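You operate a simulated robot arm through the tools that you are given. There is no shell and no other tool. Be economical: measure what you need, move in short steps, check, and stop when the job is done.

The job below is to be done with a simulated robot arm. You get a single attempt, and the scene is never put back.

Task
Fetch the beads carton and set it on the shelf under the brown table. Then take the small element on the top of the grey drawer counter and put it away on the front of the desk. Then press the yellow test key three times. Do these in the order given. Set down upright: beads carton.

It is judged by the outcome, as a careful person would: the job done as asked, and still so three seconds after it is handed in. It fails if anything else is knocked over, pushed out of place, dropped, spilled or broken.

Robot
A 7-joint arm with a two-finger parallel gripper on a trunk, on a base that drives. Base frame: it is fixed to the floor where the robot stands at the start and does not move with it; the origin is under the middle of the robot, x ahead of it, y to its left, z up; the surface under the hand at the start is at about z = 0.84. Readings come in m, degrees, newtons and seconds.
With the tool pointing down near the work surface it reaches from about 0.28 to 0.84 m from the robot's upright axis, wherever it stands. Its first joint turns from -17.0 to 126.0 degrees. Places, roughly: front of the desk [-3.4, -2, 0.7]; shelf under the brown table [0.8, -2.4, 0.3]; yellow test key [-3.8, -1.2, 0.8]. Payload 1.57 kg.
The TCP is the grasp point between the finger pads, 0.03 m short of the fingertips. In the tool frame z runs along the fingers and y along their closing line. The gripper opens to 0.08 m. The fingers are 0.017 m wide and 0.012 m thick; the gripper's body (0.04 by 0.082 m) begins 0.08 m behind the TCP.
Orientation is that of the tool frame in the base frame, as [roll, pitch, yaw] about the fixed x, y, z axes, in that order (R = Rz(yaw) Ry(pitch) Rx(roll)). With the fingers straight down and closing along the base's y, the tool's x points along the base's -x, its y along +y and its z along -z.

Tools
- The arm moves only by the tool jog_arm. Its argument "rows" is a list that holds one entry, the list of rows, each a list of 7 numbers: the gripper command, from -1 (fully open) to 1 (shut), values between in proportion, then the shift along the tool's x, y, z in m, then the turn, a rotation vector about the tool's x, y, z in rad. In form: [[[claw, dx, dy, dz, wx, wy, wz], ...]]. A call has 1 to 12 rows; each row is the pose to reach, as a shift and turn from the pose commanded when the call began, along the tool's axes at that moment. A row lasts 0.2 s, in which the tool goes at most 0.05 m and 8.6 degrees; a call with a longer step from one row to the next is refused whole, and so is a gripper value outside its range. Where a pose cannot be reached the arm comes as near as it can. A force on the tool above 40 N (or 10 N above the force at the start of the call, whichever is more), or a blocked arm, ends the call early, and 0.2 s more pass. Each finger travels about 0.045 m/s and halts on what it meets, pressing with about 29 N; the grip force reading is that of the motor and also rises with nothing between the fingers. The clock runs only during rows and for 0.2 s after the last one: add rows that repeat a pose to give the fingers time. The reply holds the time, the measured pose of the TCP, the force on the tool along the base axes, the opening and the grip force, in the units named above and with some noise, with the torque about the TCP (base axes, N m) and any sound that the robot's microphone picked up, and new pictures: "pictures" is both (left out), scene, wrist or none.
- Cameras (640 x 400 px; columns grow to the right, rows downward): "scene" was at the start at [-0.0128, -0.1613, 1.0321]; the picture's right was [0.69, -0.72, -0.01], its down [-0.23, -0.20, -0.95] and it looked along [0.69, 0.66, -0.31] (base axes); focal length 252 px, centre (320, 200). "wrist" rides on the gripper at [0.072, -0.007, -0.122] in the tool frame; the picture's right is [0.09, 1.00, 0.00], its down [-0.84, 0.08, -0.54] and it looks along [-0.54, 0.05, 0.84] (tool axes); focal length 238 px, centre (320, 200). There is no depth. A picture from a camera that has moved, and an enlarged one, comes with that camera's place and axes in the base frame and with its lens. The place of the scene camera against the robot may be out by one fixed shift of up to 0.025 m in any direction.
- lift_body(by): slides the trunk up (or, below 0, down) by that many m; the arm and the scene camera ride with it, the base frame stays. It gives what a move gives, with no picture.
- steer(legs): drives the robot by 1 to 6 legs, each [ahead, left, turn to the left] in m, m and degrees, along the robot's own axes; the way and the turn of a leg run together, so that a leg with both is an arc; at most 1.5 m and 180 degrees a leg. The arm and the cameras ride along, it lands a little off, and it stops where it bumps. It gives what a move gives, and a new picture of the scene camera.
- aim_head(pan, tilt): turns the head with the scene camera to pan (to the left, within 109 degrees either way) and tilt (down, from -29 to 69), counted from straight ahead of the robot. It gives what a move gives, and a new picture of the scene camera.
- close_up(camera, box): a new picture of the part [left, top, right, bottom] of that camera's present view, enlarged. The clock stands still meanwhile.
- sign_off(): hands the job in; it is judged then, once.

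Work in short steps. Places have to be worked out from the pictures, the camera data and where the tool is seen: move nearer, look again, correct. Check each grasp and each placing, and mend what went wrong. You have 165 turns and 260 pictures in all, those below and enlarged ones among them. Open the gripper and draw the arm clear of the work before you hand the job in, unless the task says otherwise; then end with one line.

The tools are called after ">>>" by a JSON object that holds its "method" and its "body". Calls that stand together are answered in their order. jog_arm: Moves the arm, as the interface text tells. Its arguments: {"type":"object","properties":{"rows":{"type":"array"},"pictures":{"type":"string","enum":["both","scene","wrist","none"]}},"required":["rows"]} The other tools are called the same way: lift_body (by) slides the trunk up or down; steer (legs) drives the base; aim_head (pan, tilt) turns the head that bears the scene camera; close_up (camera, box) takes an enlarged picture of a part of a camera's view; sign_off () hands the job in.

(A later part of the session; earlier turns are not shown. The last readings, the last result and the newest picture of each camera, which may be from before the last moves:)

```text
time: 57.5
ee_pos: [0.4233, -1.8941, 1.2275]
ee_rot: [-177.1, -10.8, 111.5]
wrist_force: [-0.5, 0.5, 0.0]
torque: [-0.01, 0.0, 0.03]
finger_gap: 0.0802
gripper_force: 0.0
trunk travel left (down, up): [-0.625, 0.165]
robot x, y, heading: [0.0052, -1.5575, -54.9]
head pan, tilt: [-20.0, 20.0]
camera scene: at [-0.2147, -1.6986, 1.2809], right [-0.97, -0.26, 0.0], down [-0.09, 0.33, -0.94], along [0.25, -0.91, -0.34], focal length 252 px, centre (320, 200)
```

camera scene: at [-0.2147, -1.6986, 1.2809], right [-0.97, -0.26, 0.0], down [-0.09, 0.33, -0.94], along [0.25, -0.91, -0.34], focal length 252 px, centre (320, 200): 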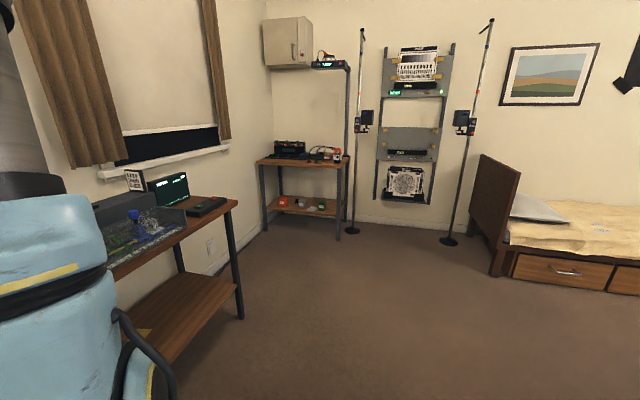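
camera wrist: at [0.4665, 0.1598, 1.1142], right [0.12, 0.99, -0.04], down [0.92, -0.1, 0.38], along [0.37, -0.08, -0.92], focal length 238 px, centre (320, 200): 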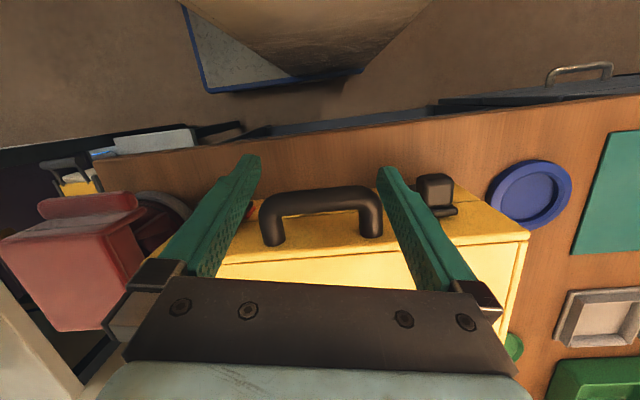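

>>> {"method": "close_up", "body": {"camera": "scene", "box": [260, 180, 350, 236]}}

>>> {"method": "close_up", "body": {"camera": "scene", "box": [100, 160, 260, 260]}}

```text
7.11 times, centred on (305, 208) of scene
camera zoom: at [-0.2147, -1.6986, 1.2809], right [-0.97, -0.26, 0.0], down [-0.09, 0.33, -0.94], along [0.25, -0.91, -0.34], focal length 1789 px, centre (427, 143)
```

zoom: 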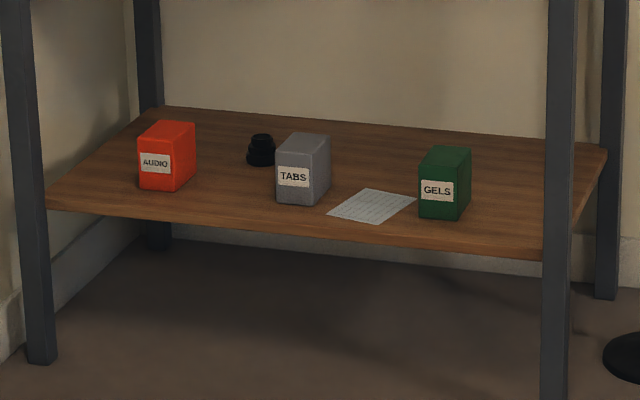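

```text
4.00 times, centred on (180, 210) of scene
camera zoom: at [-0.2147, -1.6986, 1.2809], right [-0.97, -0.26, 0.0], down [-0.09, 0.33, -0.94], along [0.25, -0.91, -0.34], focal length 1006 px, centre (880, 160)
```

zoom: 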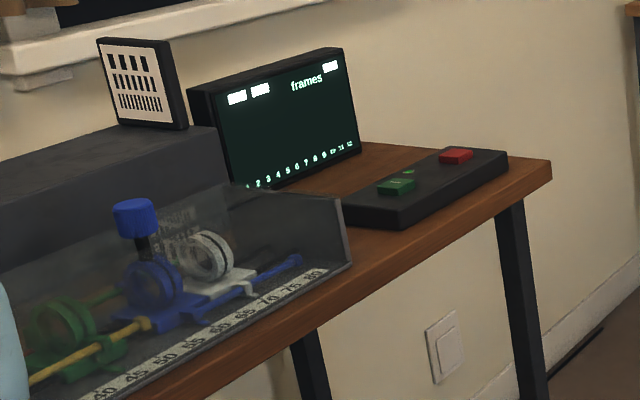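

Those are AUDIO, TABS, GELS. The grey drawer counter is at the far −x wall with more boxes. I'll drive south of the island and west.

>>> {"method": "steer", "body": {"legs": [[-0.1, 0, -35], [0.75, 0, 0], [0, 0, -90], [1.2, 0, 0]]}}

>>> {"method": "aim_head", "body": {"pan": 0, "tilt": 18}}

>>> {"method": "aim_head", "body": {"pan": -60, "tilt": 18}}

>>> {"method": "aim_head", "body": {"pan": -109, "tilt": 25}}

```text
time: 72.7
ee_pos: [-1.7273, -2.4207, 1.2288]
ee_rot: [-177.1, -10.8, -12.0]
wrist_force: [-0.1, 0.6, 0.9]
torque: [0.0, -0.03, 0.05]
finger_gap: 0.0802
gripper_force: 0.0
trunk travel left (down, up): [-0.625, 0.165]
robot x, y, heading: [-1.2131, -2.2552, -178.4]
head pan, tilt: [-20.0, 20.0]
camera scene: at [-1.2371, -1.979, 1.2808], right [0.32, 0.95, 0.0], down [0.33, -0.11, -0.94], along [-0.89, 0.3, -0.34], focal length 252 px, centre (320, 200)
```

scene: 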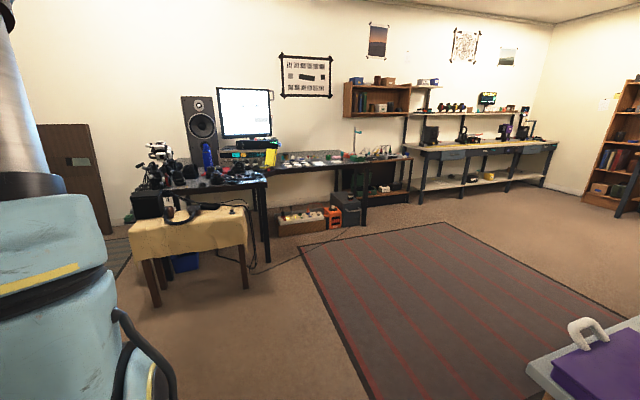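

```text
time: 73.5
ee_pos: [-1.7269, -2.42, 1.2272]
ee_rot: [-177.1, -10.9, -12.2]
wrist_force: [-0.2, 0.6, -0.3]
torque: [0.01, 0.03, 0.02]
finger_gap: 0.08
gripper_force: 0.0
trunk travel left (down, up): [-0.625, 0.165]
robot x, y, heading: [-1.21, -2.2554, -178.4]
head pan, tilt: [0.0, 18.0]
camera scene: at [-1.2419, -2.0111, 1.2841], right [-0.03, 1.0, 0.0], down [0.31, 0.01, -0.95], along [-0.95, -0.03, -0.31], focal length 252 px, centre (320, 200)
```

scene: 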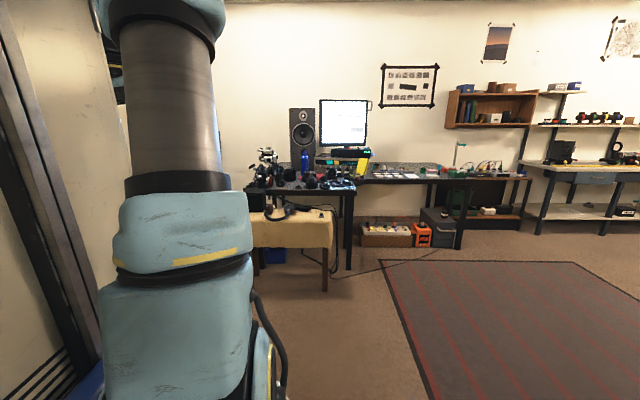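

```text
time: 74.8
ee_pos: [-1.7281, -2.4196, 1.2273]
ee_rot: [-177.1, -10.9, -12.1]
wrist_force: [-0.1, 0.1, 0.4]
torque: [0.0, 0.02, -0.04]
finger_gap: 0.0799
gripper_force: 0.1
trunk travel left (down, up): [-0.625, 0.165]
robot x, y, heading: [-1.2144, -2.2565, -178.6]
head pan, tilt: [-60.0, 18.0]
camera scene: at [-1.1976, -1.929, 1.2841], right [0.85, 0.52, 0.0], down [0.16, -0.26, -0.95], along [-0.5, 0.81, -0.31], focal length 252 px, centre (320, 200)
```

scene: 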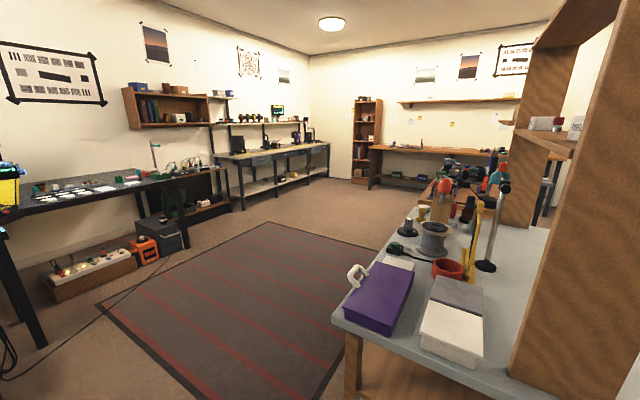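

```text
time: 76.0
ee_pos: [-1.7271, -2.4199, 1.2267]
ee_rot: [-177.1, -10.8, -12.1]
wrist_force: [-0.6, 0.2, -0.5]
torque: [-0.01, 0.0, 0.0]
finger_gap: 0.0797
gripper_force: 0.0
trunk travel left (down, up): [-0.625, 0.165]
robot x, y, heading: [-1.2125, -2.2569, -178.4]
head pan, tilt: [-108.9, 25.0]
camera scene: at [-1.1214, -1.9205, 1.2728], right [0.96, -0.3, 0.0], down [-0.12, -0.4, -0.91], along [0.27, 0.87, -0.42], focal length 252 px, centre (320, 200)
```

scene: 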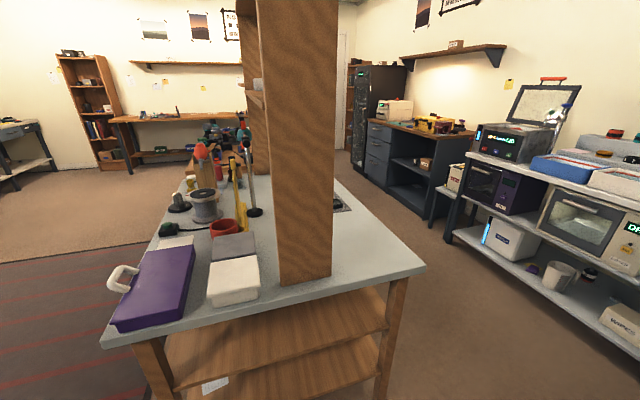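

Another counter with grey drawers stands near the start (x≈0.8, y≈0.5), with cartons about. Zooming in.

>>> {"method": "close_up", "body": {"camera": "scene", "box": [350, 70, 480, 220]}}

>>> {"method": "close_up", "body": {"camera": "scene", "box": [400, 20, 520, 95]}}

>>> {"method": "close_up", "body": {"camera": "scene", "box": [0, 50, 250, 206]}}

>>> {"method": "aim_head", "body": {"pan": -50, "tilt": 18}}

>>> {"method": "close_up", "body": {"camera": "scene", "box": [250, 80, 410, 220]}}

>>> {"method": "close_up", "body": {"camera": "scene", "box": [150, 130, 280, 250]}}

```text
2.67 times, centred on (415, 145) of scene
camera zoom: at [-1.1214, -1.9205, 1.2728], right [0.96, -0.3, 0.0], down [-0.12, -0.4, -0.91], along [0.27, 0.87, -0.42], focal length 671 px, centre (67, 347)
```

zoom: 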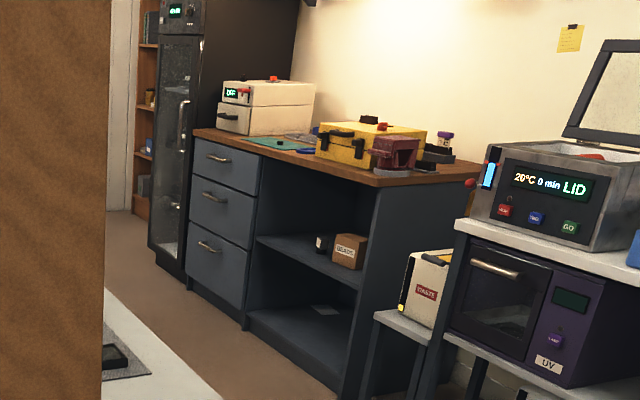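

```text
5.33 times, centred on (460, 58) of scene
camera zoom: at [-1.1214, -1.9205, 1.2728], right [0.96, -0.3, 0.0], down [-0.12, -0.4, -0.91], along [0.27, 0.87, -0.42], focal length 1342 px, centre (-427, 960)
```

zoom: 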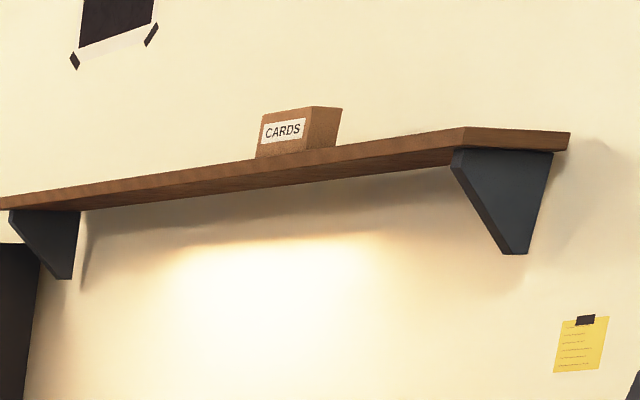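

```text
2.56 times, centred on (125, 128) of scene
camera zoom: at [-1.1214, -1.9205, 1.2728], right [0.96, -0.3, 0.0], down [-0.12, -0.4, -0.91], along [0.27, 0.87, -0.42], focal length 644 px, centre (819, 384)
```

zoom: 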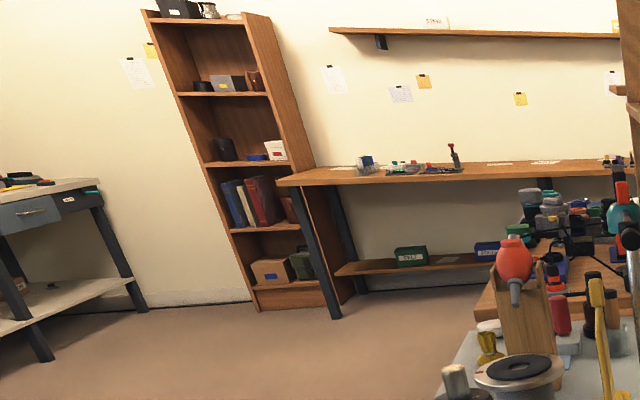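

```text
time: 77.3
ee_pos: [-1.7253, -2.4205, 1.2277]
ee_rot: [-177.1, -10.8, -12.0]
wrist_force: [0.1, 0.3, 0.7]
torque: [0.02, 0.02, 0.01]
finger_gap: 0.08
gripper_force: 0.1
trunk travel left (down, up): [-0.625, 0.165]
robot x, y, heading: [-1.2115, -2.2575, -178.4]
head pan, tilt: [-50.0, 18.0]
camera scene: at [-1.2106, -1.9386, 1.2841], right [0.75, 0.66, 0.0], down [0.21, -0.23, -0.95], along [-0.63, 0.71, -0.31], focal length 252 px, centre (320, 200)
```

scene: 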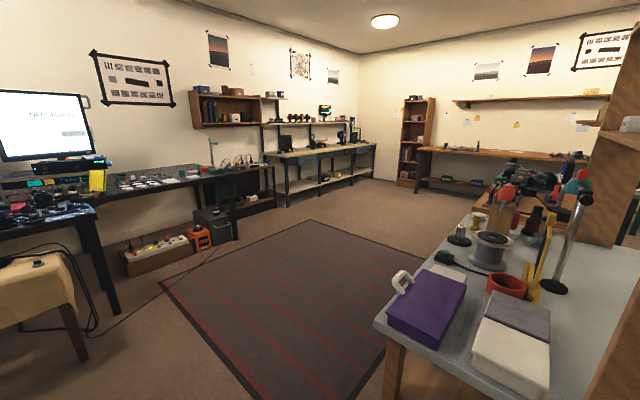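

```text
2.86 times, centred on (330, 150) of scene
camera zoom: at [-1.2106, -1.9386, 1.2841], right [0.75, 0.66, 0.0], down [0.21, -0.23, -0.95], along [-0.63, 0.71, -0.31], focal length 719 px, centre (291, 343)
```

zoom: 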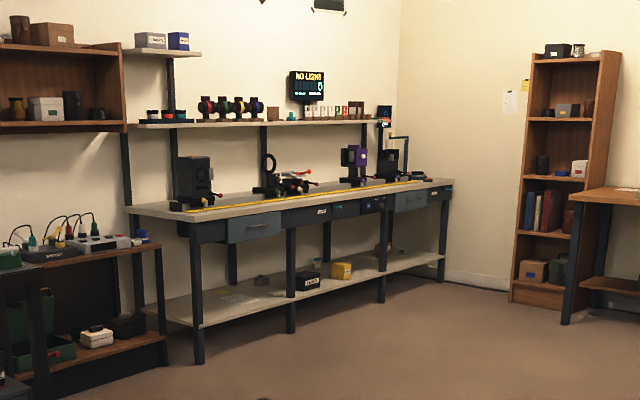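

```text
3.33 times, centred on (215, 190) of scene
camera zoom: at [-1.2106, -1.9386, 1.2841], right [0.75, 0.66, 0.0], down [0.21, -0.23, -0.95], along [-0.63, 0.71, -0.31], focal length 838 px, centre (670, 233)
```

zoom: 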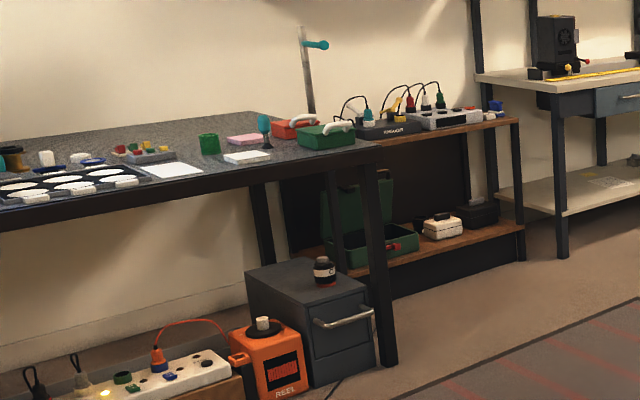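

A carton in the open shelf of the grey-drawer counter may read BEADS. Zooming in tightly.

>>> {"method": "aim_head", "body": {"pan": -109, "tilt": 25}}

>>> {"method": "close_up", "body": {"camera": "scene", "box": [405, 150, 445, 175]}}

>>> {"method": "close_up", "body": {"camera": "scene", "box": [360, 90, 480, 165]}}

```text
time: 78.6
ee_pos: [-1.7267, -2.4189, 1.2278]
ee_rot: [-177.1, -10.8, -12.1]
wrist_force: [0.8, 0.8, 0.4]
torque: [-0.01, 0.01, -0.02]
finger_gap: 0.0797
gripper_force: 0.1
trunk travel left (down, up): [-0.625, 0.165]
robot x, y, heading: [-1.215, -2.2586, -178.4]
head pan, tilt: [-108.9, 25.0]
camera scene: at [-1.1214, -1.9205, 1.2728], right [0.96, -0.3, 0.0], down [-0.12, -0.4, -0.91], along [0.27, 0.87, -0.42], focal length 252 px, centre (320, 200)
```

scene: 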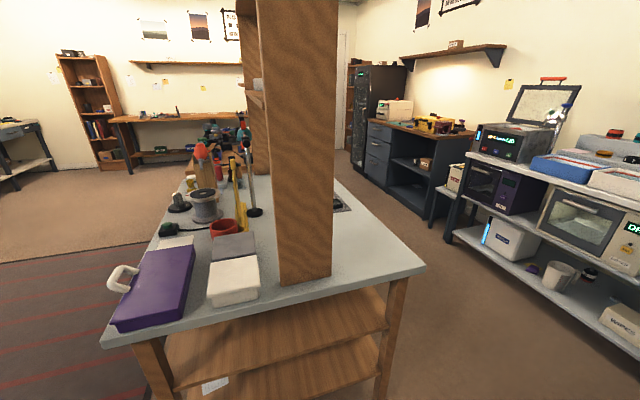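

```text
16.00 times, centred on (425, 162) of scene
camera zoom: at [-1.1214, -1.9205, 1.2728], right [0.96, -0.3, 0.0], down [-0.12, -0.4, -0.91], along [0.27, 0.87, -0.42], focal length 4025 px, centre (-1360, 800)
```

zoom: 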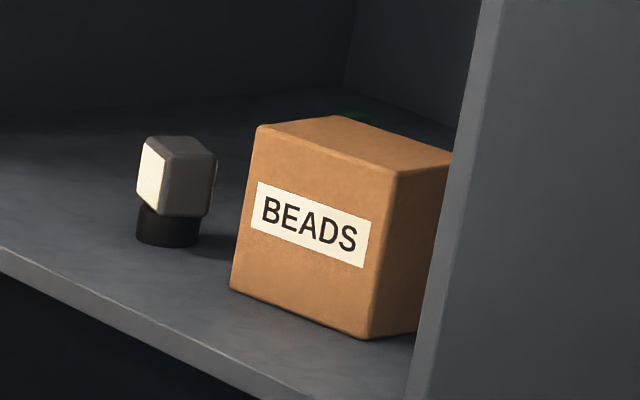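

```text
5.33 times, centred on (420, 128) of scene
camera zoom: at [-1.1214, -1.9205, 1.2728], right [0.96, -0.3, 0.0], down [-0.12, -0.4, -0.91], along [0.27, 0.87, -0.42], focal length 1342 px, centre (-213, 587)
```

zoom: 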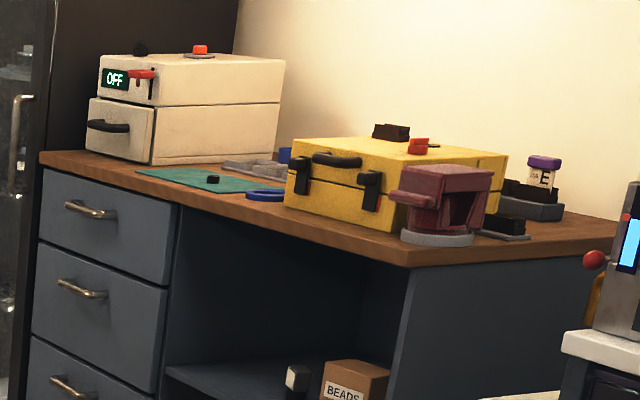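

BEADS found: in the open bay of the grey-drawer counter near the start (about [0.74, 0.25, 0.5]), with a small black element on the green mat on top. I'll drive back there.

>>> {"method": "steer", "body": {"legs": [[-1.1, 0, 0], [0, 0, -91.6], [1.2, 0, 0], [0.95, 0, 0]]}}

>>> {"method": "aim_head", "body": {"pan": -30, "tilt": 25}}

```text
time: 98.3
ee_pos: [-0.2722, 0.463, 1.2284]
ee_rot: [-177.1, -10.8, -104.6]
wrist_force: [0.3, 0.0, -0.5]
torque: [0.01, 0.04, -0.01]
finger_gap: 0.08
gripper_force: 0.0
trunk travel left (down, up): [-0.625, 0.165]
robot x, y, heading: [-0.1312, -0.0563, 89.1]
head pan, tilt: [-108.9, 25.0]
camera scene: at [0.1771, -0.1548, 1.2728], right [-0.34, -0.94, 0.0], down [-0.4, 0.14, -0.91], along [0.85, -0.31, -0.42], focal length 252 px, centre (320, 200)
```

scene: 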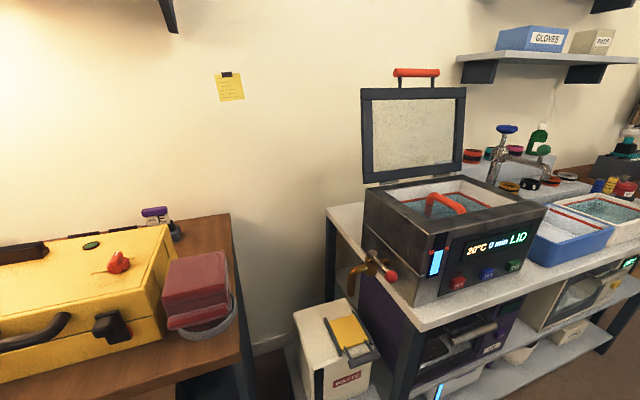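

```text
time: 99.8
ee_pos: [-0.272, 0.4633, 1.2274]
ee_rot: [-177.1, -10.8, -104.6]
wrist_force: [0.6, 0.0, -0.2]
torque: [0.01, 0.05, 0.02]
finger_gap: 0.0801
gripper_force: 0.1
trunk travel left (down, up): [-0.625, 0.165]
robot x, y, heading: [-0.131, -0.0623, 89.4]
head pan, tilt: [-30.0, 25.0]
camera scene: at [0.1376, -0.0448, 1.2728], right [0.86, -0.51, 0.0], down [-0.22, -0.36, -0.91], along [0.46, 0.78, -0.42], focal length 252 px, centre (320, 200)
```

scene: 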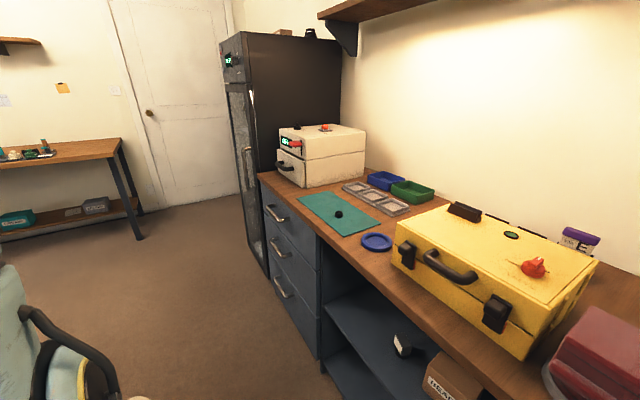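

Good view. I'll lower the trunk to look at the carton in its bay.

>>> {"method": "lift_body", "body": {"by": -0.45}}

>>> {"method": "aim_head", "body": {"pan": -60, "tilt": 20}}

>>> {"method": "close_up", "body": {"camera": "scene", "box": [200, 150, 440, 300]}}

```text
refused: -0.45 is not a number from -0.4 to 0.4
```

```text
time: 100.8
ee_pos: [-0.273, 0.4627, 1.2274]
ee_rot: [-177.0, -10.7, -104.6]
wrist_force: [-0.3, -0.6, 0.0]
torque: [-0.01, -0.02, 0.0]
finger_gap: 0.0801
gripper_force: 0.2
trunk travel left (down, up): [-0.625, 0.165]
robot x, y, heading: [-0.1342, -0.0571, 89.3]
head pan, tilt: [-60.0, 20.0]
camera scene: at [0.1716, -0.0784, 1.2808], right [0.49, -0.87, 0.0], down [-0.3, -0.17, -0.94], along [0.82, 0.46, -0.34], focal length 252 px, centre (320, 200)
```

scene: 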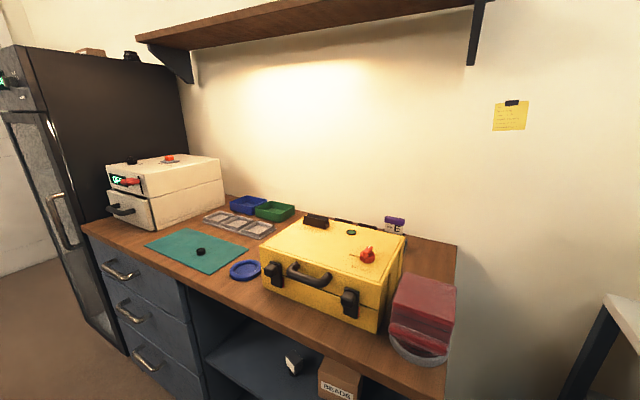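

```text
2.67 times, centred on (320, 225) of scene
camera zoom: at [0.1716, -0.0784, 1.2808], right [0.49, -0.87, 0.0], down [-0.3, -0.17, -0.94], along [0.82, 0.46, -0.34], focal length 671 px, centre (320, 133)
```

zoom: 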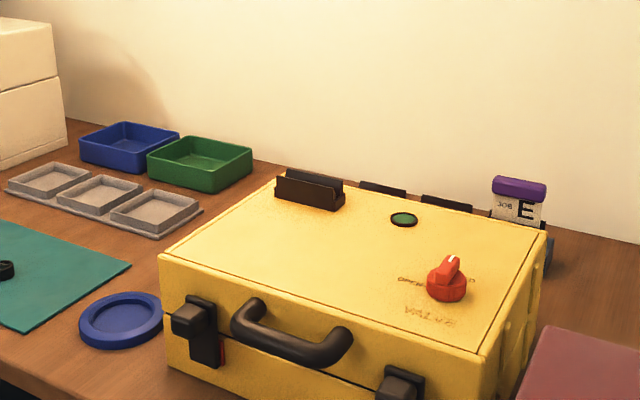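

>>> {"method": "lift_body", "body": {"by": -0.4}}

>>> {"method": "aim_head", "body": {"pan": -60, "tilt": 25}}

>>> {"method": "close_up", "body": {"camera": "scene", "box": [220, 150, 460, 300]}}

```text
time: 104.6
ee_pos: [-0.2728, 0.4627, 0.8266]
ee_rot: [-177.1, -10.8, -104.6]
wrist_force: [0.5, -0.1, -0.1]
torque: [0.0, 0.01, -0.01]
finger_gap: 0.0801
gripper_force: 0.0
trunk travel left (down, up): [-0.225, 0.565]
robot x, y, heading: [-0.1335, -0.0586, 89.3]
head pan, tilt: [-60.0, 20.0]
```

```text
time: 105.2
ee_pos: [-0.272, 0.4629, 0.8266]
ee_rot: [-177.1, -10.8, -104.6]
wrist_force: [0.3, 0.8, 0.3]
torque: [0.01, 0.02, -0.03]
finger_gap: 0.0799
gripper_force: 0.1
trunk travel left (down, up): [-0.225, 0.565]
robot x, y, heading: [-0.1347, -0.0578, 89.2]
head pan, tilt: [-60.0, 25.0]
camera scene: at [0.1708, -0.0793, 0.8723], right [0.49, -0.87, 0.0], down [-0.37, -0.21, -0.91], along [0.79, 0.44, -0.42], focal length 252 px, centre (320, 200)
```

scene: 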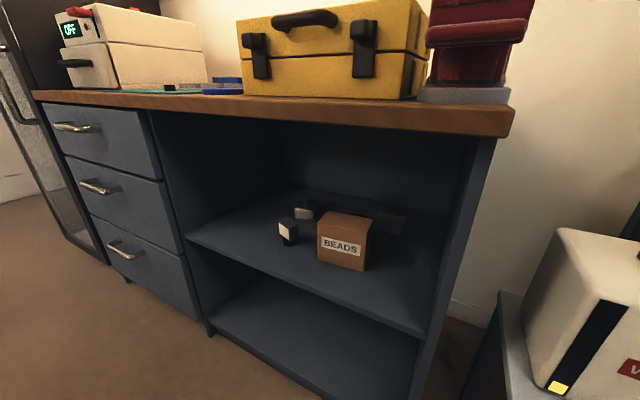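

```text
2.67 times, centred on (340, 225) of scene
camera zoom: at [0.1708, -0.0793, 0.8723], right [0.49, -0.87, 0.0], down [-0.37, -0.21, -0.91], along [0.79, 0.44, -0.42], focal length 671 px, centre (267, 133)
```

zoom: 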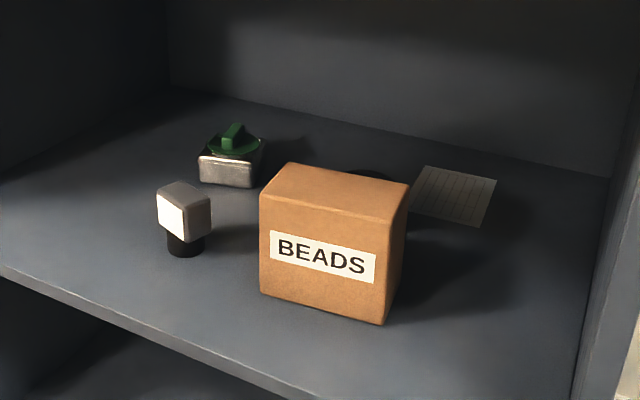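

Clear view: carton ≈0.066 deep (x), 0.125 wide (y), 0.114 tall, standing at ≈(0.68, 0.13) on a shelf at z≈0.44. Only its depth fits the gripper, so I'll grasp with the tool pointing to −y and tilted down, closing along x. I'll pose the arm in free space first: shift away and turn to heading 0.

>>> {"method": "steer", "body": {"legs": [[0, 0.33, 0], [0, 0, -89.2]]}}

>>> {"method": "aim_head", "body": {"pan": -5, "tilt": 15}}

```text
time: 109.8
ee_pos: [-0.1179, 0.3293, 0.8261]
ee_rot: [-177.0, -10.9, -155.5]
wrist_force: [0.1, -0.2, -0.7]
torque: [-0.01, 0.02, 0.02]
finger_gap: 0.0803
gripper_force: 0.1
trunk travel left (down, up): [-0.225, 0.565]
robot x, y, heading: [-0.4286, -0.1127, 38.6]
head pan, tilt: [-60.0, 25.0]
stopped in leg 2: the robot was blocked; the commanded pose is now the measured one
camera scene: at [-0.2719, -0.3579, 0.8729], right [-0.36, -0.93, 0.0], down [-0.39, 0.15, -0.91], along [0.84, -0.33, -0.42], focal length 252 px, centre (320, 200)
```

scene: 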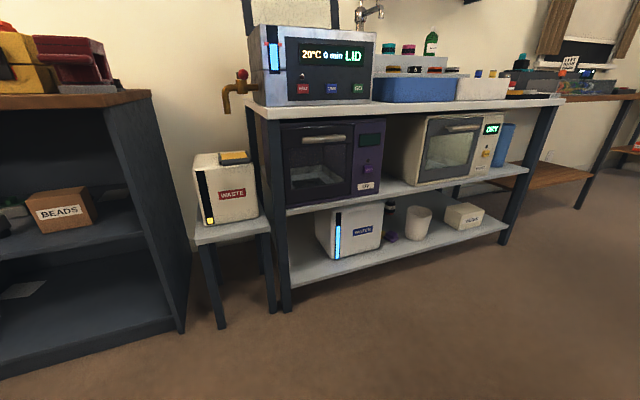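

```text
time: 111.0
ee_pos: [-0.1188, 0.3299, 0.8264]
ee_rot: [-176.9, -10.9, -155.4]
wrist_force: [1.3, 0.6, -0.3]
torque: [-0.04, -0.01, -0.01]
finger_gap: 0.0801
gripper_force: 0.0
trunk travel left (down, up): [-0.225, 0.565]
robot x, y, heading: [-0.4304, -0.1103, 38.6]
head pan, tilt: [-5.0, 15.0]
camera scene: at [-0.2796, -0.2726, 0.8891], right [0.55, -0.83, 0.0], down [-0.22, -0.14, -0.97], along [0.8, 0.53, -0.26], focal length 252 px, centre (320, 200)
```

scene: 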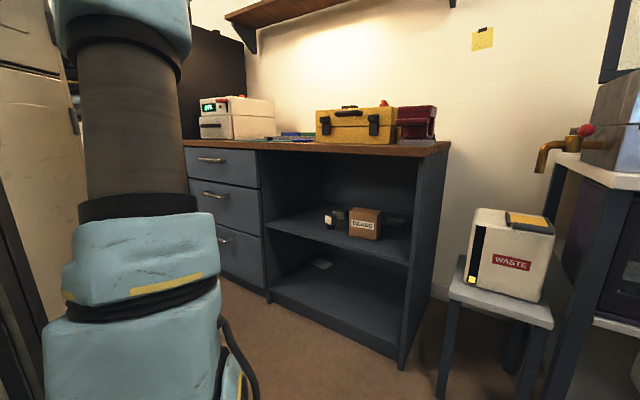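

Base corner touched a table at the rear. I'll shift forward 0.17 and complete the turn.

>>> {"method": "steer", "body": {"legs": [[0.17, 0.05, 0], [0, 0, -38.6]]}}

```text
time: 114.3
ee_pos: [0.1862, 0.1901, 0.8269]
ee_rot: [-177.0, -10.9, 167.0]
wrist_force: [0.3, 0.2, -0.3]
torque: [0.02, -0.01, 0.0]
finger_gap: 0.0802
gripper_force: 0.0
trunk travel left (down, up): [-0.225, 0.565]
robot x, y, heading: [-0.332, 0.0342, 0.9]
head pan, tilt: [-5.0, 15.0]
camera scene: at [-0.3208, -0.1895, 0.8891], right [-0.07, -1.0, 0.0], down [-0.26, 0.02, -0.97], along [0.96, -0.07, -0.26], focal length 252 px, centre (320, 200)
```

scene: 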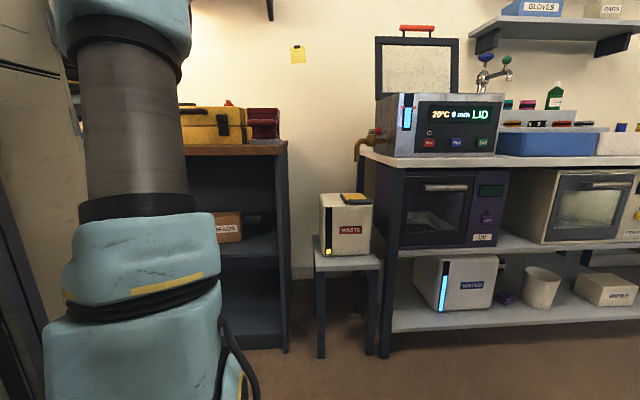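

Now reorient the tool in free space toward pointing −y and tilted down (closing along x), in small steps.

>>> {"method": "jog_arm", "body": {"rows": [[[-1, 0, 0, 0, 0.0715, 0.0371, -0.1198], [-1, 0, 0, 0, 0.143, 0.0742, -0.2395], [-1, 0, 0, 0, 0.2144, 0.1112, -0.3593], [-1, 0, 0, 0, 0.2858, 0.1483, -0.4791], [-1, 0, 0, 0, 0.3573, 0.1854, -0.5988], [-1, 0, 0, 0, 0.4288, 0.2225, -0.7186], [-1, 0, 0, 0, 0.5, 0.2595, -0.8384], [-1, 0, 0, 0, 0.5717, 0.2966, -0.9582], [-1, 0, 0, 0, 0.6432, 0.3337, -1.0779], [-1, 0, 0, 0, 0.7146, 0.3708, -1.1977], [-1, 0, 0, 0, 0.7861, 0.4078, -1.3175], [-1, 0, 0, 0, 0.8575, 0.445, -1.4372]]]}}

```text
time: 116.9
ee_pos: [0.1919, 0.0989, 0.7557]
ee_rot: [-176.7, -49.9, -101.9]
wrist_force: [-0.3, 0.2, 0.2]
torque: [0.02, -0.02, 0.05]
finger_gap: 0.0799
gripper_force: 0.0
out of reach, approached as far as the arm can: row 5, 6, 7, 8, 9, 10, 11, 12
trunk travel left (down, up): [-0.225, 0.565]
robot x, y, heading: [-0.3299, 0.0342, 0.9]
head pan, tilt: [-5.0, 15.0]
camera scene: at [-0.3137, -0.1928, 0.8887], right [-0.07, -1.0, 0.0], down [-0.27, 0.02, -0.96], along [0.96, -0.07, -0.27], focal length 252 px, centre (320, 200)
camera wrist: at [0.2001, 0.1441, 0.8899], right [-0.99, 0.11, 0.03], down [0.09, 0.95, -0.3], along [-0.06, -0.29, -0.95], focal length 238 px, centre (320, 200)
```

scene: 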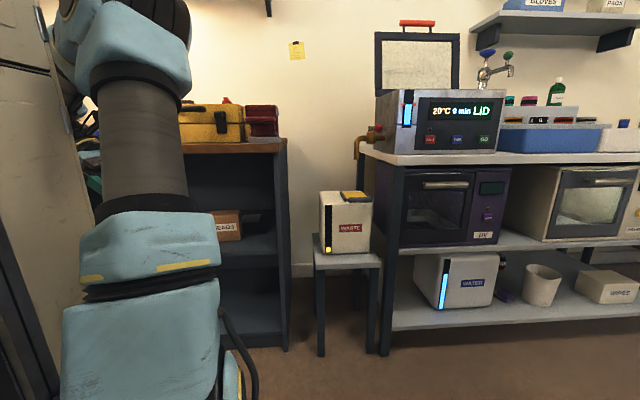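
wrist: 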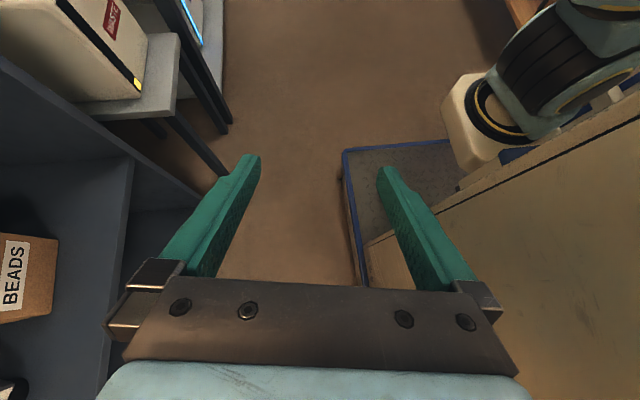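

The tool now points −y, tilted ~50°. I'll extend it +x by 0.15 and yaw it +20° to match the carton's skew, still in free space.

>>> {"method": "jog_arm", "body": {"rows": [[[-1, -0.005, -0.037, -0.004, 0.067, -0.003, -0.056], [-1, -0.01, -0.074, -0.008, 0.134, -0.006, -0.112], [-1, -0.015, -0.111, -0.011, 0.201, -0.01, -0.169], [-1, -0.02, -0.148, -0.015, 0.268, -0.013, -0.225], [-1, -0.02, -0.148, -0.015, 0.268, -0.013, -0.225]]]}}

```text
time: 118.1
ee_pos: [0.3218, 0.1186, 0.7754]
ee_rot: [-175.9, -51.1, -80.5]
wrist_force: [-0.8, 0.7, 0.1]
torque: [0.04, 0.01, 0.01]
finger_gap: 0.0799
gripper_force: 0.0
trunk travel left (down, up): [-0.225, 0.565]
robot x, y, heading: [-0.329, 0.0337, 0.8]
head pan, tilt: [-5.0, 15.0]
camera scene: at [-0.3213, -0.189, 0.8892], right [-0.07, -1.0, 0.0], down [-0.26, 0.02, -0.97], along [0.96, -0.07, -0.26], focal length 252 px, centre (320, 200)
camera wrist: at [0.31, 0.1669, 0.9084], right [-0.96, -0.28, 0.03], down [-0.27, 0.91, -0.31], along [0.06, -0.31, -0.95], focal length 238 px, centre (320, 200)
```

scene: 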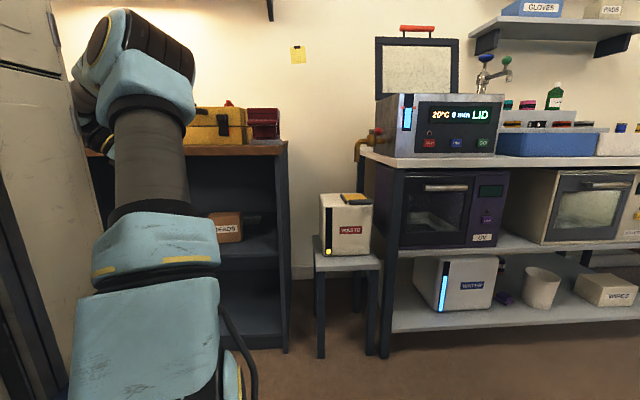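
wrist: 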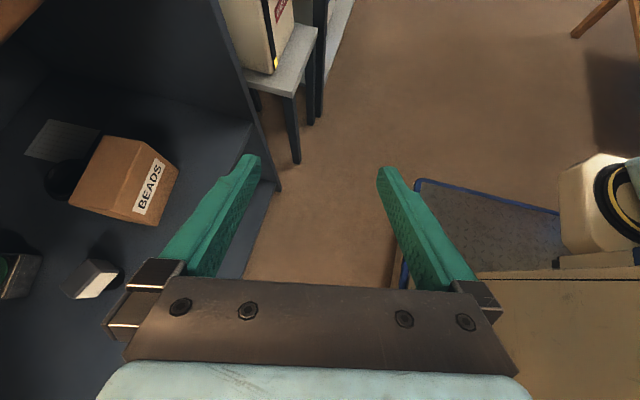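

The pose is reachable. A dark round object sits just behind the carton; I'll zoom to see its clearance.

>>> {"method": "close_up", "body": {"camera": "wrist", "box": [0, 80, 240, 320]}}

```text
1.67 times, centred on (120, 200) of wrist
camera zoom: at [0.31, 0.1669, 0.9084], right [-0.96, -0.28, 0.03], down [-0.27, 0.91, -0.31], along [0.06, -0.31, -0.95], focal length 397 px, centre (653, 200)
```

zoom: 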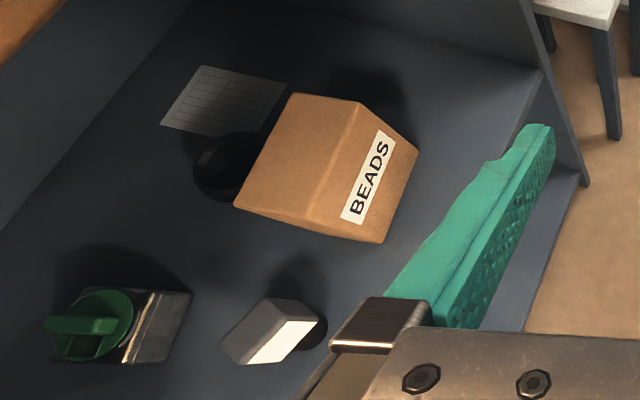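

The dark ring is ~9 cm behind the carton – enough room. I'll flatten the tool tilt by ~14° so the wrist clears the counter's underside.

>>> {"method": "jog_arm", "body": {"rows": [[[-1, 0, 0, 0, 0, 0.12, 0], [-1, 0, 0, 0, 0, 0.24, 0], [-1, 0, 0, 0, 0, 0.24, 0]]], "pictures": "scene"}}

```text
time: 118.9
ee_pos: [0.3199, 0.0874, 0.7629]
ee_rot: [-173.9, -64.6, -82.8]
wrist_force: [0.3, 0.4, 0.8]
torque: [0.0, 0.03, 0.0]
finger_gap: 0.08
gripper_force: 0.0
out of reach, approached as far as the arm can: row 1, 2, 3
trunk travel left (down, up): [-0.225, 0.565]
robot x, y, heading: [-0.3335, 0.0321, 0.7]
head pan, tilt: [-5.0, 15.0]
camera scene: at [-0.3213, -0.189, 0.8893], right [-0.07, -1.0, 0.0], down [-0.26, 0.02, -0.97], along [0.96, -0.07, -0.26], focal length 252 px, centre (320, 200)
```

scene: 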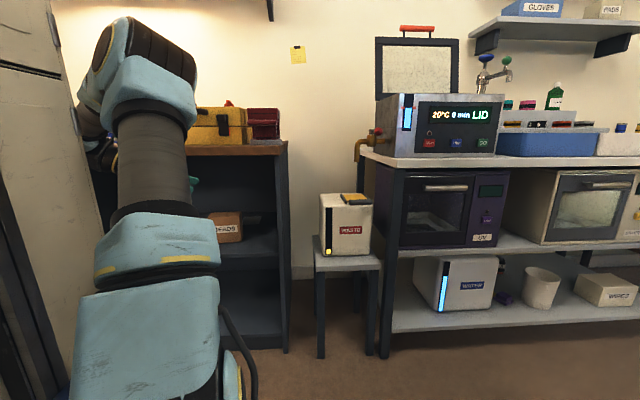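

Pose is workable. Lower the trunk 0.2 and shift left 0.12 so that the fingers will enter the bay between the carton and the small cube.

>>> {"method": "lift_body", "body": {"by": -0.2}}

>>> {"method": "steer", "body": {"legs": [[0, 0.12, -0.7]]}}

>>> {"method": "close_up", "body": {"camera": "wrist", "box": [0, 0, 640, 400]}}

```text
time: 121.1
ee_pos: [0.3205, 0.0889, 0.5626]
ee_rot: [-173.8, -64.6, -82.8]
wrist_force: [-0.1, -0.3, 0.1]
torque: [-0.03, 0.01, -0.03]
finger_gap: 0.0798
gripper_force: 0.1
trunk travel left (down, up): [-0.025, 0.765]
robot x, y, heading: [-0.3279, 0.0334, 0.8]
head pan, tilt: [-5.0, 15.0]
```

```text
time: 122.3
ee_pos: [0.3184, 0.2045, 0.5629]
ee_rot: [-173.8, -64.5, -83.1]
wrist_force: [-0.2, 0.2, 0.1]
torque: [0.01, -0.02, 0.02]
finger_gap: 0.0802
gripper_force: 0.1
trunk travel left (down, up): [-0.025, 0.765]
robot x, y, heading: [-0.3291, 0.1543, 0.5]
head pan, tilt: [-5.0, 15.0]
camera scene: at [-0.3244, -0.0681, 0.6893], right [-0.08, -1.0, 0.0], down [-0.26, 0.02, -0.97], along [0.96, -0.08, -0.26], focal length 252 px, centre (320, 200)
```

scene: 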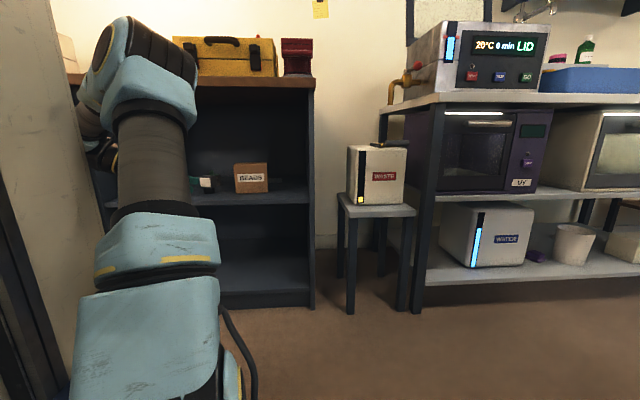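

```text
1.00 times, centred on (320, 200) of wrist (not enlarged: the box is as wide or as high as the picture)
camera zoom: at [0.3006, 0.2823, 0.6801], right [-0.97, -0.25, 0.04], down [-0.23, 0.82, -0.53], along [0.1, -0.52, -0.85], focal length 238 px, centre (320, 200)
```

zoom: 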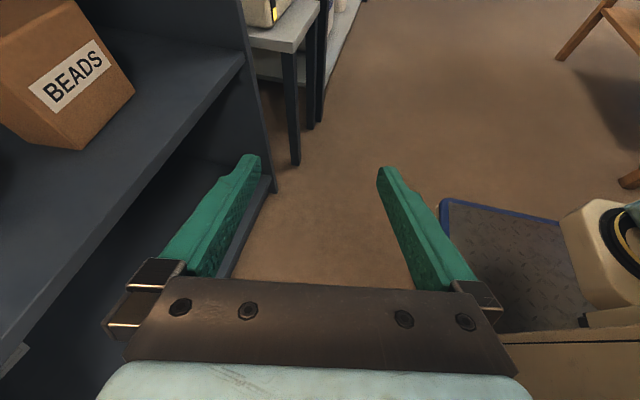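

Carton's left end is near (0.665, 0.16). I'll drive ahead 0.32, keeping the hand over the small cube, then check.

>>> {"method": "steer", "body": {"legs": [[0.2, 0, -0.5]]}}

>>> {"method": "close_up", "body": {"camera": "wrist", "box": [0, 0, 640, 400]}}

```text
time: 123.9
ee_pos: [0.5194, 0.2013, 0.5627]
ee_rot: [-173.8, -64.5, -83.6]
wrist_force: [-0.4, 1.4, -0.4]
torque: [0.02, -0.01, 0.0]
finger_gap: 0.08
gripper_force: 0.0
trunk travel left (down, up): [-0.025, 0.765]
robot x, y, heading: [-0.1322, 0.1556, 0.1]
head pan, tilt: [-5.0, 15.0]
camera scene: at [-0.1258, -0.067, 0.6893], right [-0.08, -1.0, 0.0], down [-0.26, 0.02, -0.97], along [0.96, -0.08, -0.26], focal length 252 px, centre (320, 200)
```

scene: 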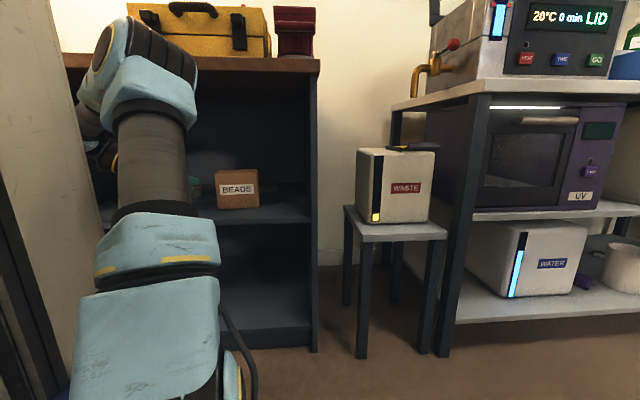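

```text
1.00 times, centred on (320, 200) of wrist (not enlarged: the box is as wide or as high as the picture)
camera zoom: at [0.5016, 0.2793, 0.6801], right [-0.97, -0.25, 0.04], down [-0.23, 0.82, -0.53], along [0.1, -0.52, -0.85], focal length 238 px, centre (320, 200)
```

zoom: 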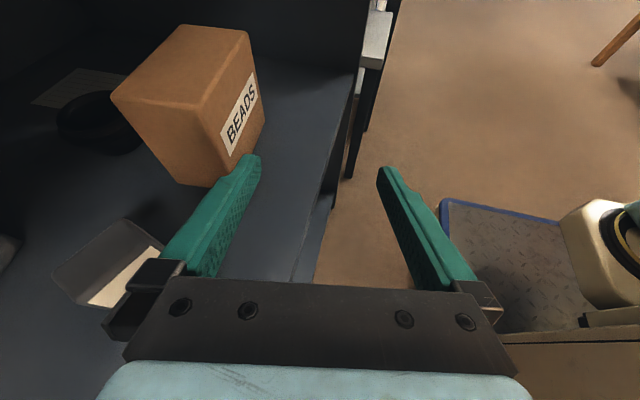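

>>> {"method": "close_up", "body": {"camera": "wrist", "box": [60, 0, 300, 200]}}

```text
2.00 times, centred on (180, 100) of wrist
camera zoom: at [0.5016, 0.2793, 0.6801], right [-0.97, -0.25, 0.04], down [-0.23, 0.82, -0.53], along [0.1, -0.52, -0.85], focal length 477 px, centre (600, 400)
```

zoom: 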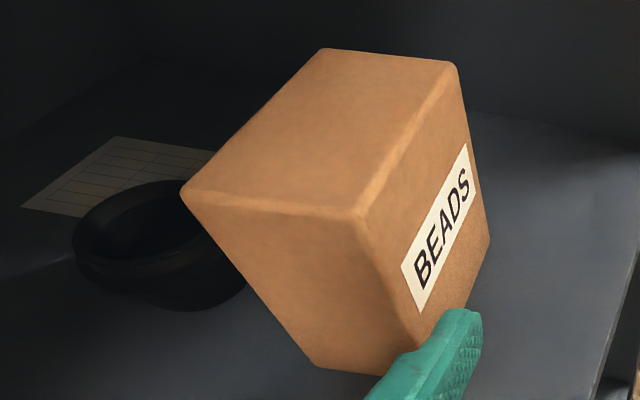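

Carton corners resolved: left-end mid ≈ (0.657, 0.157), yaw ≈ −84°, depth 0.07 – aligned with the tool. Drive ahead 0.132 with a slight left shift.

>>> {"method": "steer", "body": {"legs": [[0.0, 0.02, 0], [0.132, 0, 0]]}}

>>> {"method": "close_up", "body": {"camera": "wrist", "box": [80, 0, 560, 300]}}

```text
time: 125.6
ee_pos: [0.6489, 0.2217, 0.5626]
ee_rot: [-173.8, -64.5, -83.5]
wrist_force: [-0.5, 0.8, -0.6]
torque: [-0.04, 0.02, 0.06]
finger_gap: 0.0799
gripper_force: 0.0
trunk travel left (down, up): [-0.025, 0.765]
robot x, y, heading: [-0.0014, 0.1755, 0.3]
head pan, tilt: [-5.0, 15.0]
camera scene: at [0.0048, -0.0468, 0.6893], right [-0.09, -1.0, 0.0], down [-0.26, 0.02, -0.97], along [0.96, -0.08, -0.26], focal length 252 px, centre (320, 200)
```

scene: 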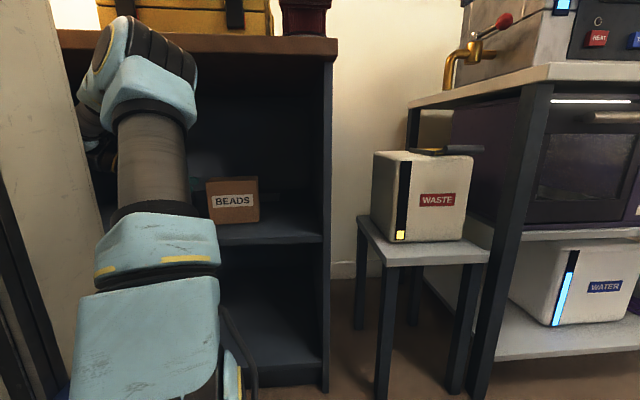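

```text
1.33 times, centred on (320, 150) of wrist
camera zoom: at [0.6324, 0.2991, 0.6802], right [-0.97, -0.25, 0.04], down [-0.23, 0.82, -0.53], along [0.1, -0.52, -0.85], focal length 318 px, centre (320, 267)
```

zoom: 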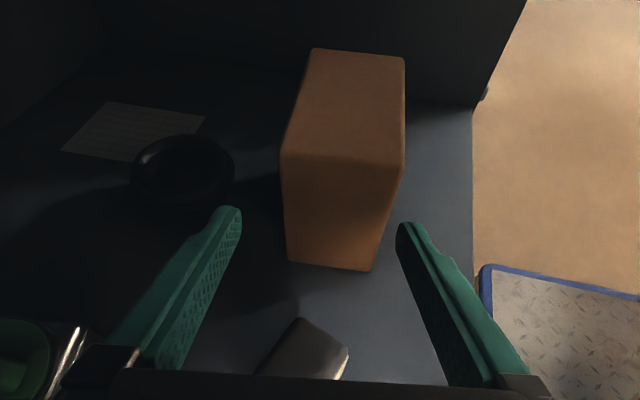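

Alignment is good; small centring fix (−5 mm across) and −4° yaw. Slide the open fingers over the carton's left end in two steps.

>>> {"method": "jog_arm", "body": {"rows": [[[-1, 0.014, 0.0047, 0.029, -0.063, 0.003, 0.03], [-1, 0.022, 0.0075, 0.046, -0.063, 0.003, 0.03], [-1, 0.022, 0.0075, 0.046, -0.063, 0.003, 0.03]]], "pictures": "wrist"}}

```text
time: 126.4
ee_pos: [0.6511, 0.1662, 0.5596]
ee_rot: [-173.9, -64.6, -87.8]
wrist_force: [-0.2, 0.6, -0.3]
torque: [-0.02, 0.0, 0.02]
finger_gap: 0.0801
gripper_force: 0.0
trunk travel left (down, up): [-0.025, 0.765]
robot x, y, heading: [-0.0002, 0.175, 0.2]
head pan, tilt: [-5.0, 15.0]
camera wrist: at [0.6398, 0.2465, 0.6771], right [-0.98, -0.18, 0.04], down [-0.17, 0.83, -0.53], along [0.06, -0.52, -0.85], focal length 238 px, centre (320, 200)
```

wrist: 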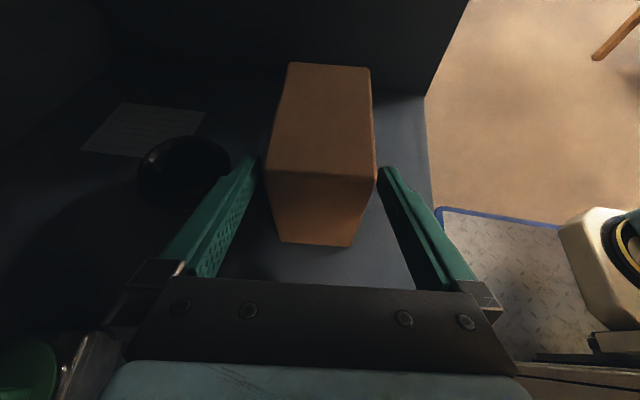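

Left gap is ~8 px larger than the right; shift 4 mm toward −x, then advance along the tool axis 45 mm.

>>> {"method": "jog_arm", "body": {"rows": [[[-1, 0, 0.004, 0, 0, 0, 0], [-1, 0, 0.004, 0.01, 0, 0, 0], [-1, 0, 0.005, 0.028, 0, 0, 0], [-1, 0, 0.0055, 0.045, 0, 0, 0], [-1, 0, 0.0055, 0.045, 0, 0, 0]]], "pictures": "wrist"}}

```text
time: 127.6
ee_pos: [0.6529, 0.128, 0.5422]
ee_rot: [-173.7, -64.5, -87.5]
wrist_force: [-0.1, 0.4, 0.0]
torque: [0.02, 0.04, 0.01]
finger_gap: 0.0799
gripper_force: 0.1
trunk travel left (down, up): [-0.025, 0.765]
robot x, y, heading: [-0.0056, 0.1774, 0.0]
head pan, tilt: [-5.0, 15.0]
camera wrist: at [0.641, 0.2075, 0.6596], right [-0.98, -0.18, 0.04], down [-0.17, 0.83, -0.53], along [0.06, -0.52, -0.85], focal length 238 px, centre (320, 200)
```

wrist: 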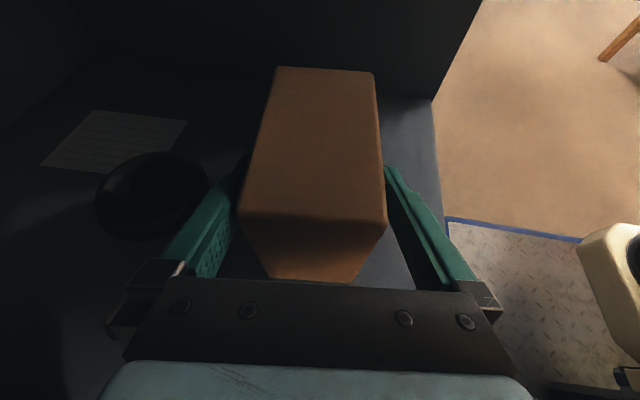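

Fingers straddle the carton with no contact. Go 2 cm deeper and 1.2 cm lower, then close.

>>> {"method": "jog_arm", "body": {"rows": [[[-1, -0.005, 0.001, 0.012, 0, 0, 0], [-1, -0.011, 0.0015, 0.025, 0, 0, 0], [1, -0.011, 0.0015, 0.025, 0, 0, 0], [1, -0.011, 0.0015, 0.025, 0, 0, 0], [1, -0.011, 0.0015, 0.025, 0, 0, 0], [1, -0.011, 0.0015, 0.025, 0, 0, 0]]], "pictures": "wrist"}}

```text
time: 129.0
ee_pos: [0.6551, 0.1114, 0.5218]
ee_rot: [-173.8, -64.5, -87.6]
wrist_force: [-2.6, 0.4, 2.1]
torque: [-0.29, 0.29, -0.12]
finger_gap: 0.0708
gripper_force: 28.8
trunk travel left (down, up): [-0.025, 0.765]
robot x, y, heading: [-0.0005, 0.1791, 0.0]
head pan, tilt: [-5.0, 15.0]
camera wrist: at [0.643, 0.1901, 0.6398], right [-0.98, -0.18, 0.04], down [-0.17, 0.83, -0.53], along [0.06, -0.53, -0.85], focal length 238 px, centre (320, 200)
```

wrist: 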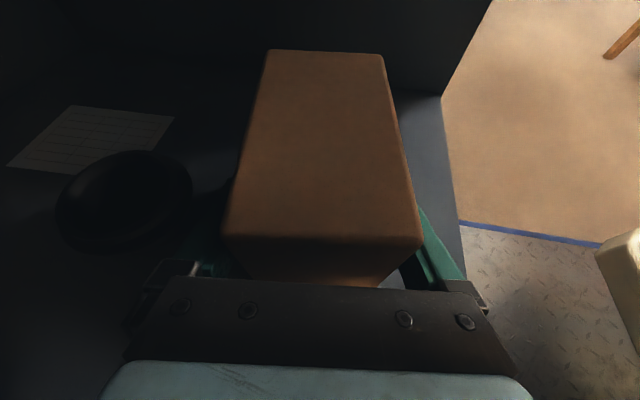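

Gripped at 0.071. Lift 2.5 cm with the trunk and check.

>>> {"method": "lift_body", "body": {"by": 0.025}}

>>> {"method": "close_up", "body": {"camera": "wrist", "box": [0, 0, 640, 400]}}

>>> {"method": "close_up", "body": {"camera": "scene", "box": [40, 20, 360, 260]}}

```text
time: 129.7
ee_pos: [0.6545, 0.1121, 0.5472]
ee_rot: [-173.7, -64.5, -87.6]
wrist_force: [-0.2, 0.5, -4.5]
torque: [0.06, 0.03, -0.05]
finger_gap: 0.0709
gripper_force: 29.6
trunk travel left (down, up): [-0.05, 0.74]
robot x, y, heading: [-0.0046, 0.1778, 0.1]
head pan, tilt: [-5.0, 15.0]
```

```text
1.00 times, centred on (320, 200) of wrist (not enlarged: the box is as wide or as high as the picture)
camera zoom: at [0.6432, 0.1901, 0.6646], right [-0.98, -0.18, 0.04], down [-0.17, 0.83, -0.53], along [0.06, -0.52, -0.85], focal length 238 px, centre (320, 200)
```

zoom: 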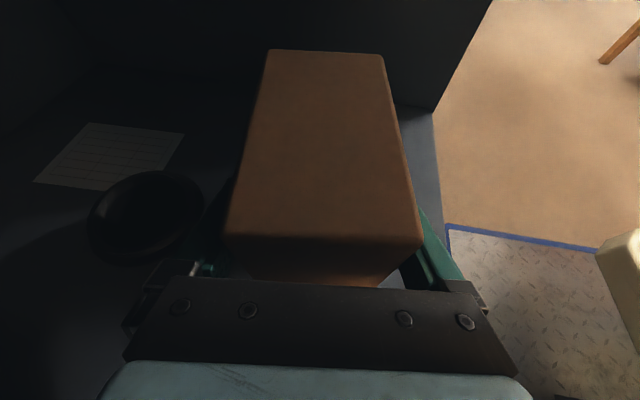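

```text
1.67 times, centred on (200, 140) of scene
camera zoom: at [0.0049, -0.0468, 0.7143], right [-0.09, -1.0, 0.0], down [-0.26, 0.02, -0.97], along [0.96, -0.08, -0.26], focal length 419 px, centre (520, 300)
```

zoom: 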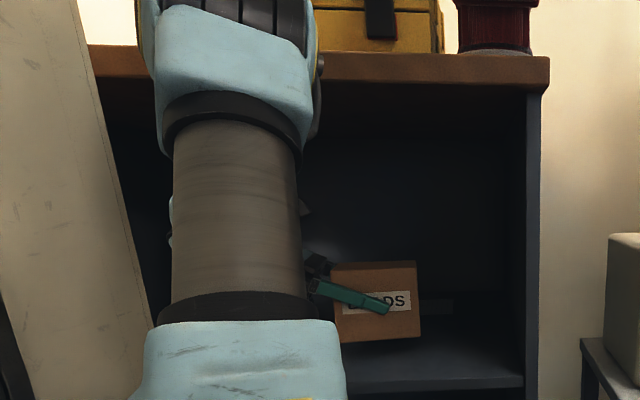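

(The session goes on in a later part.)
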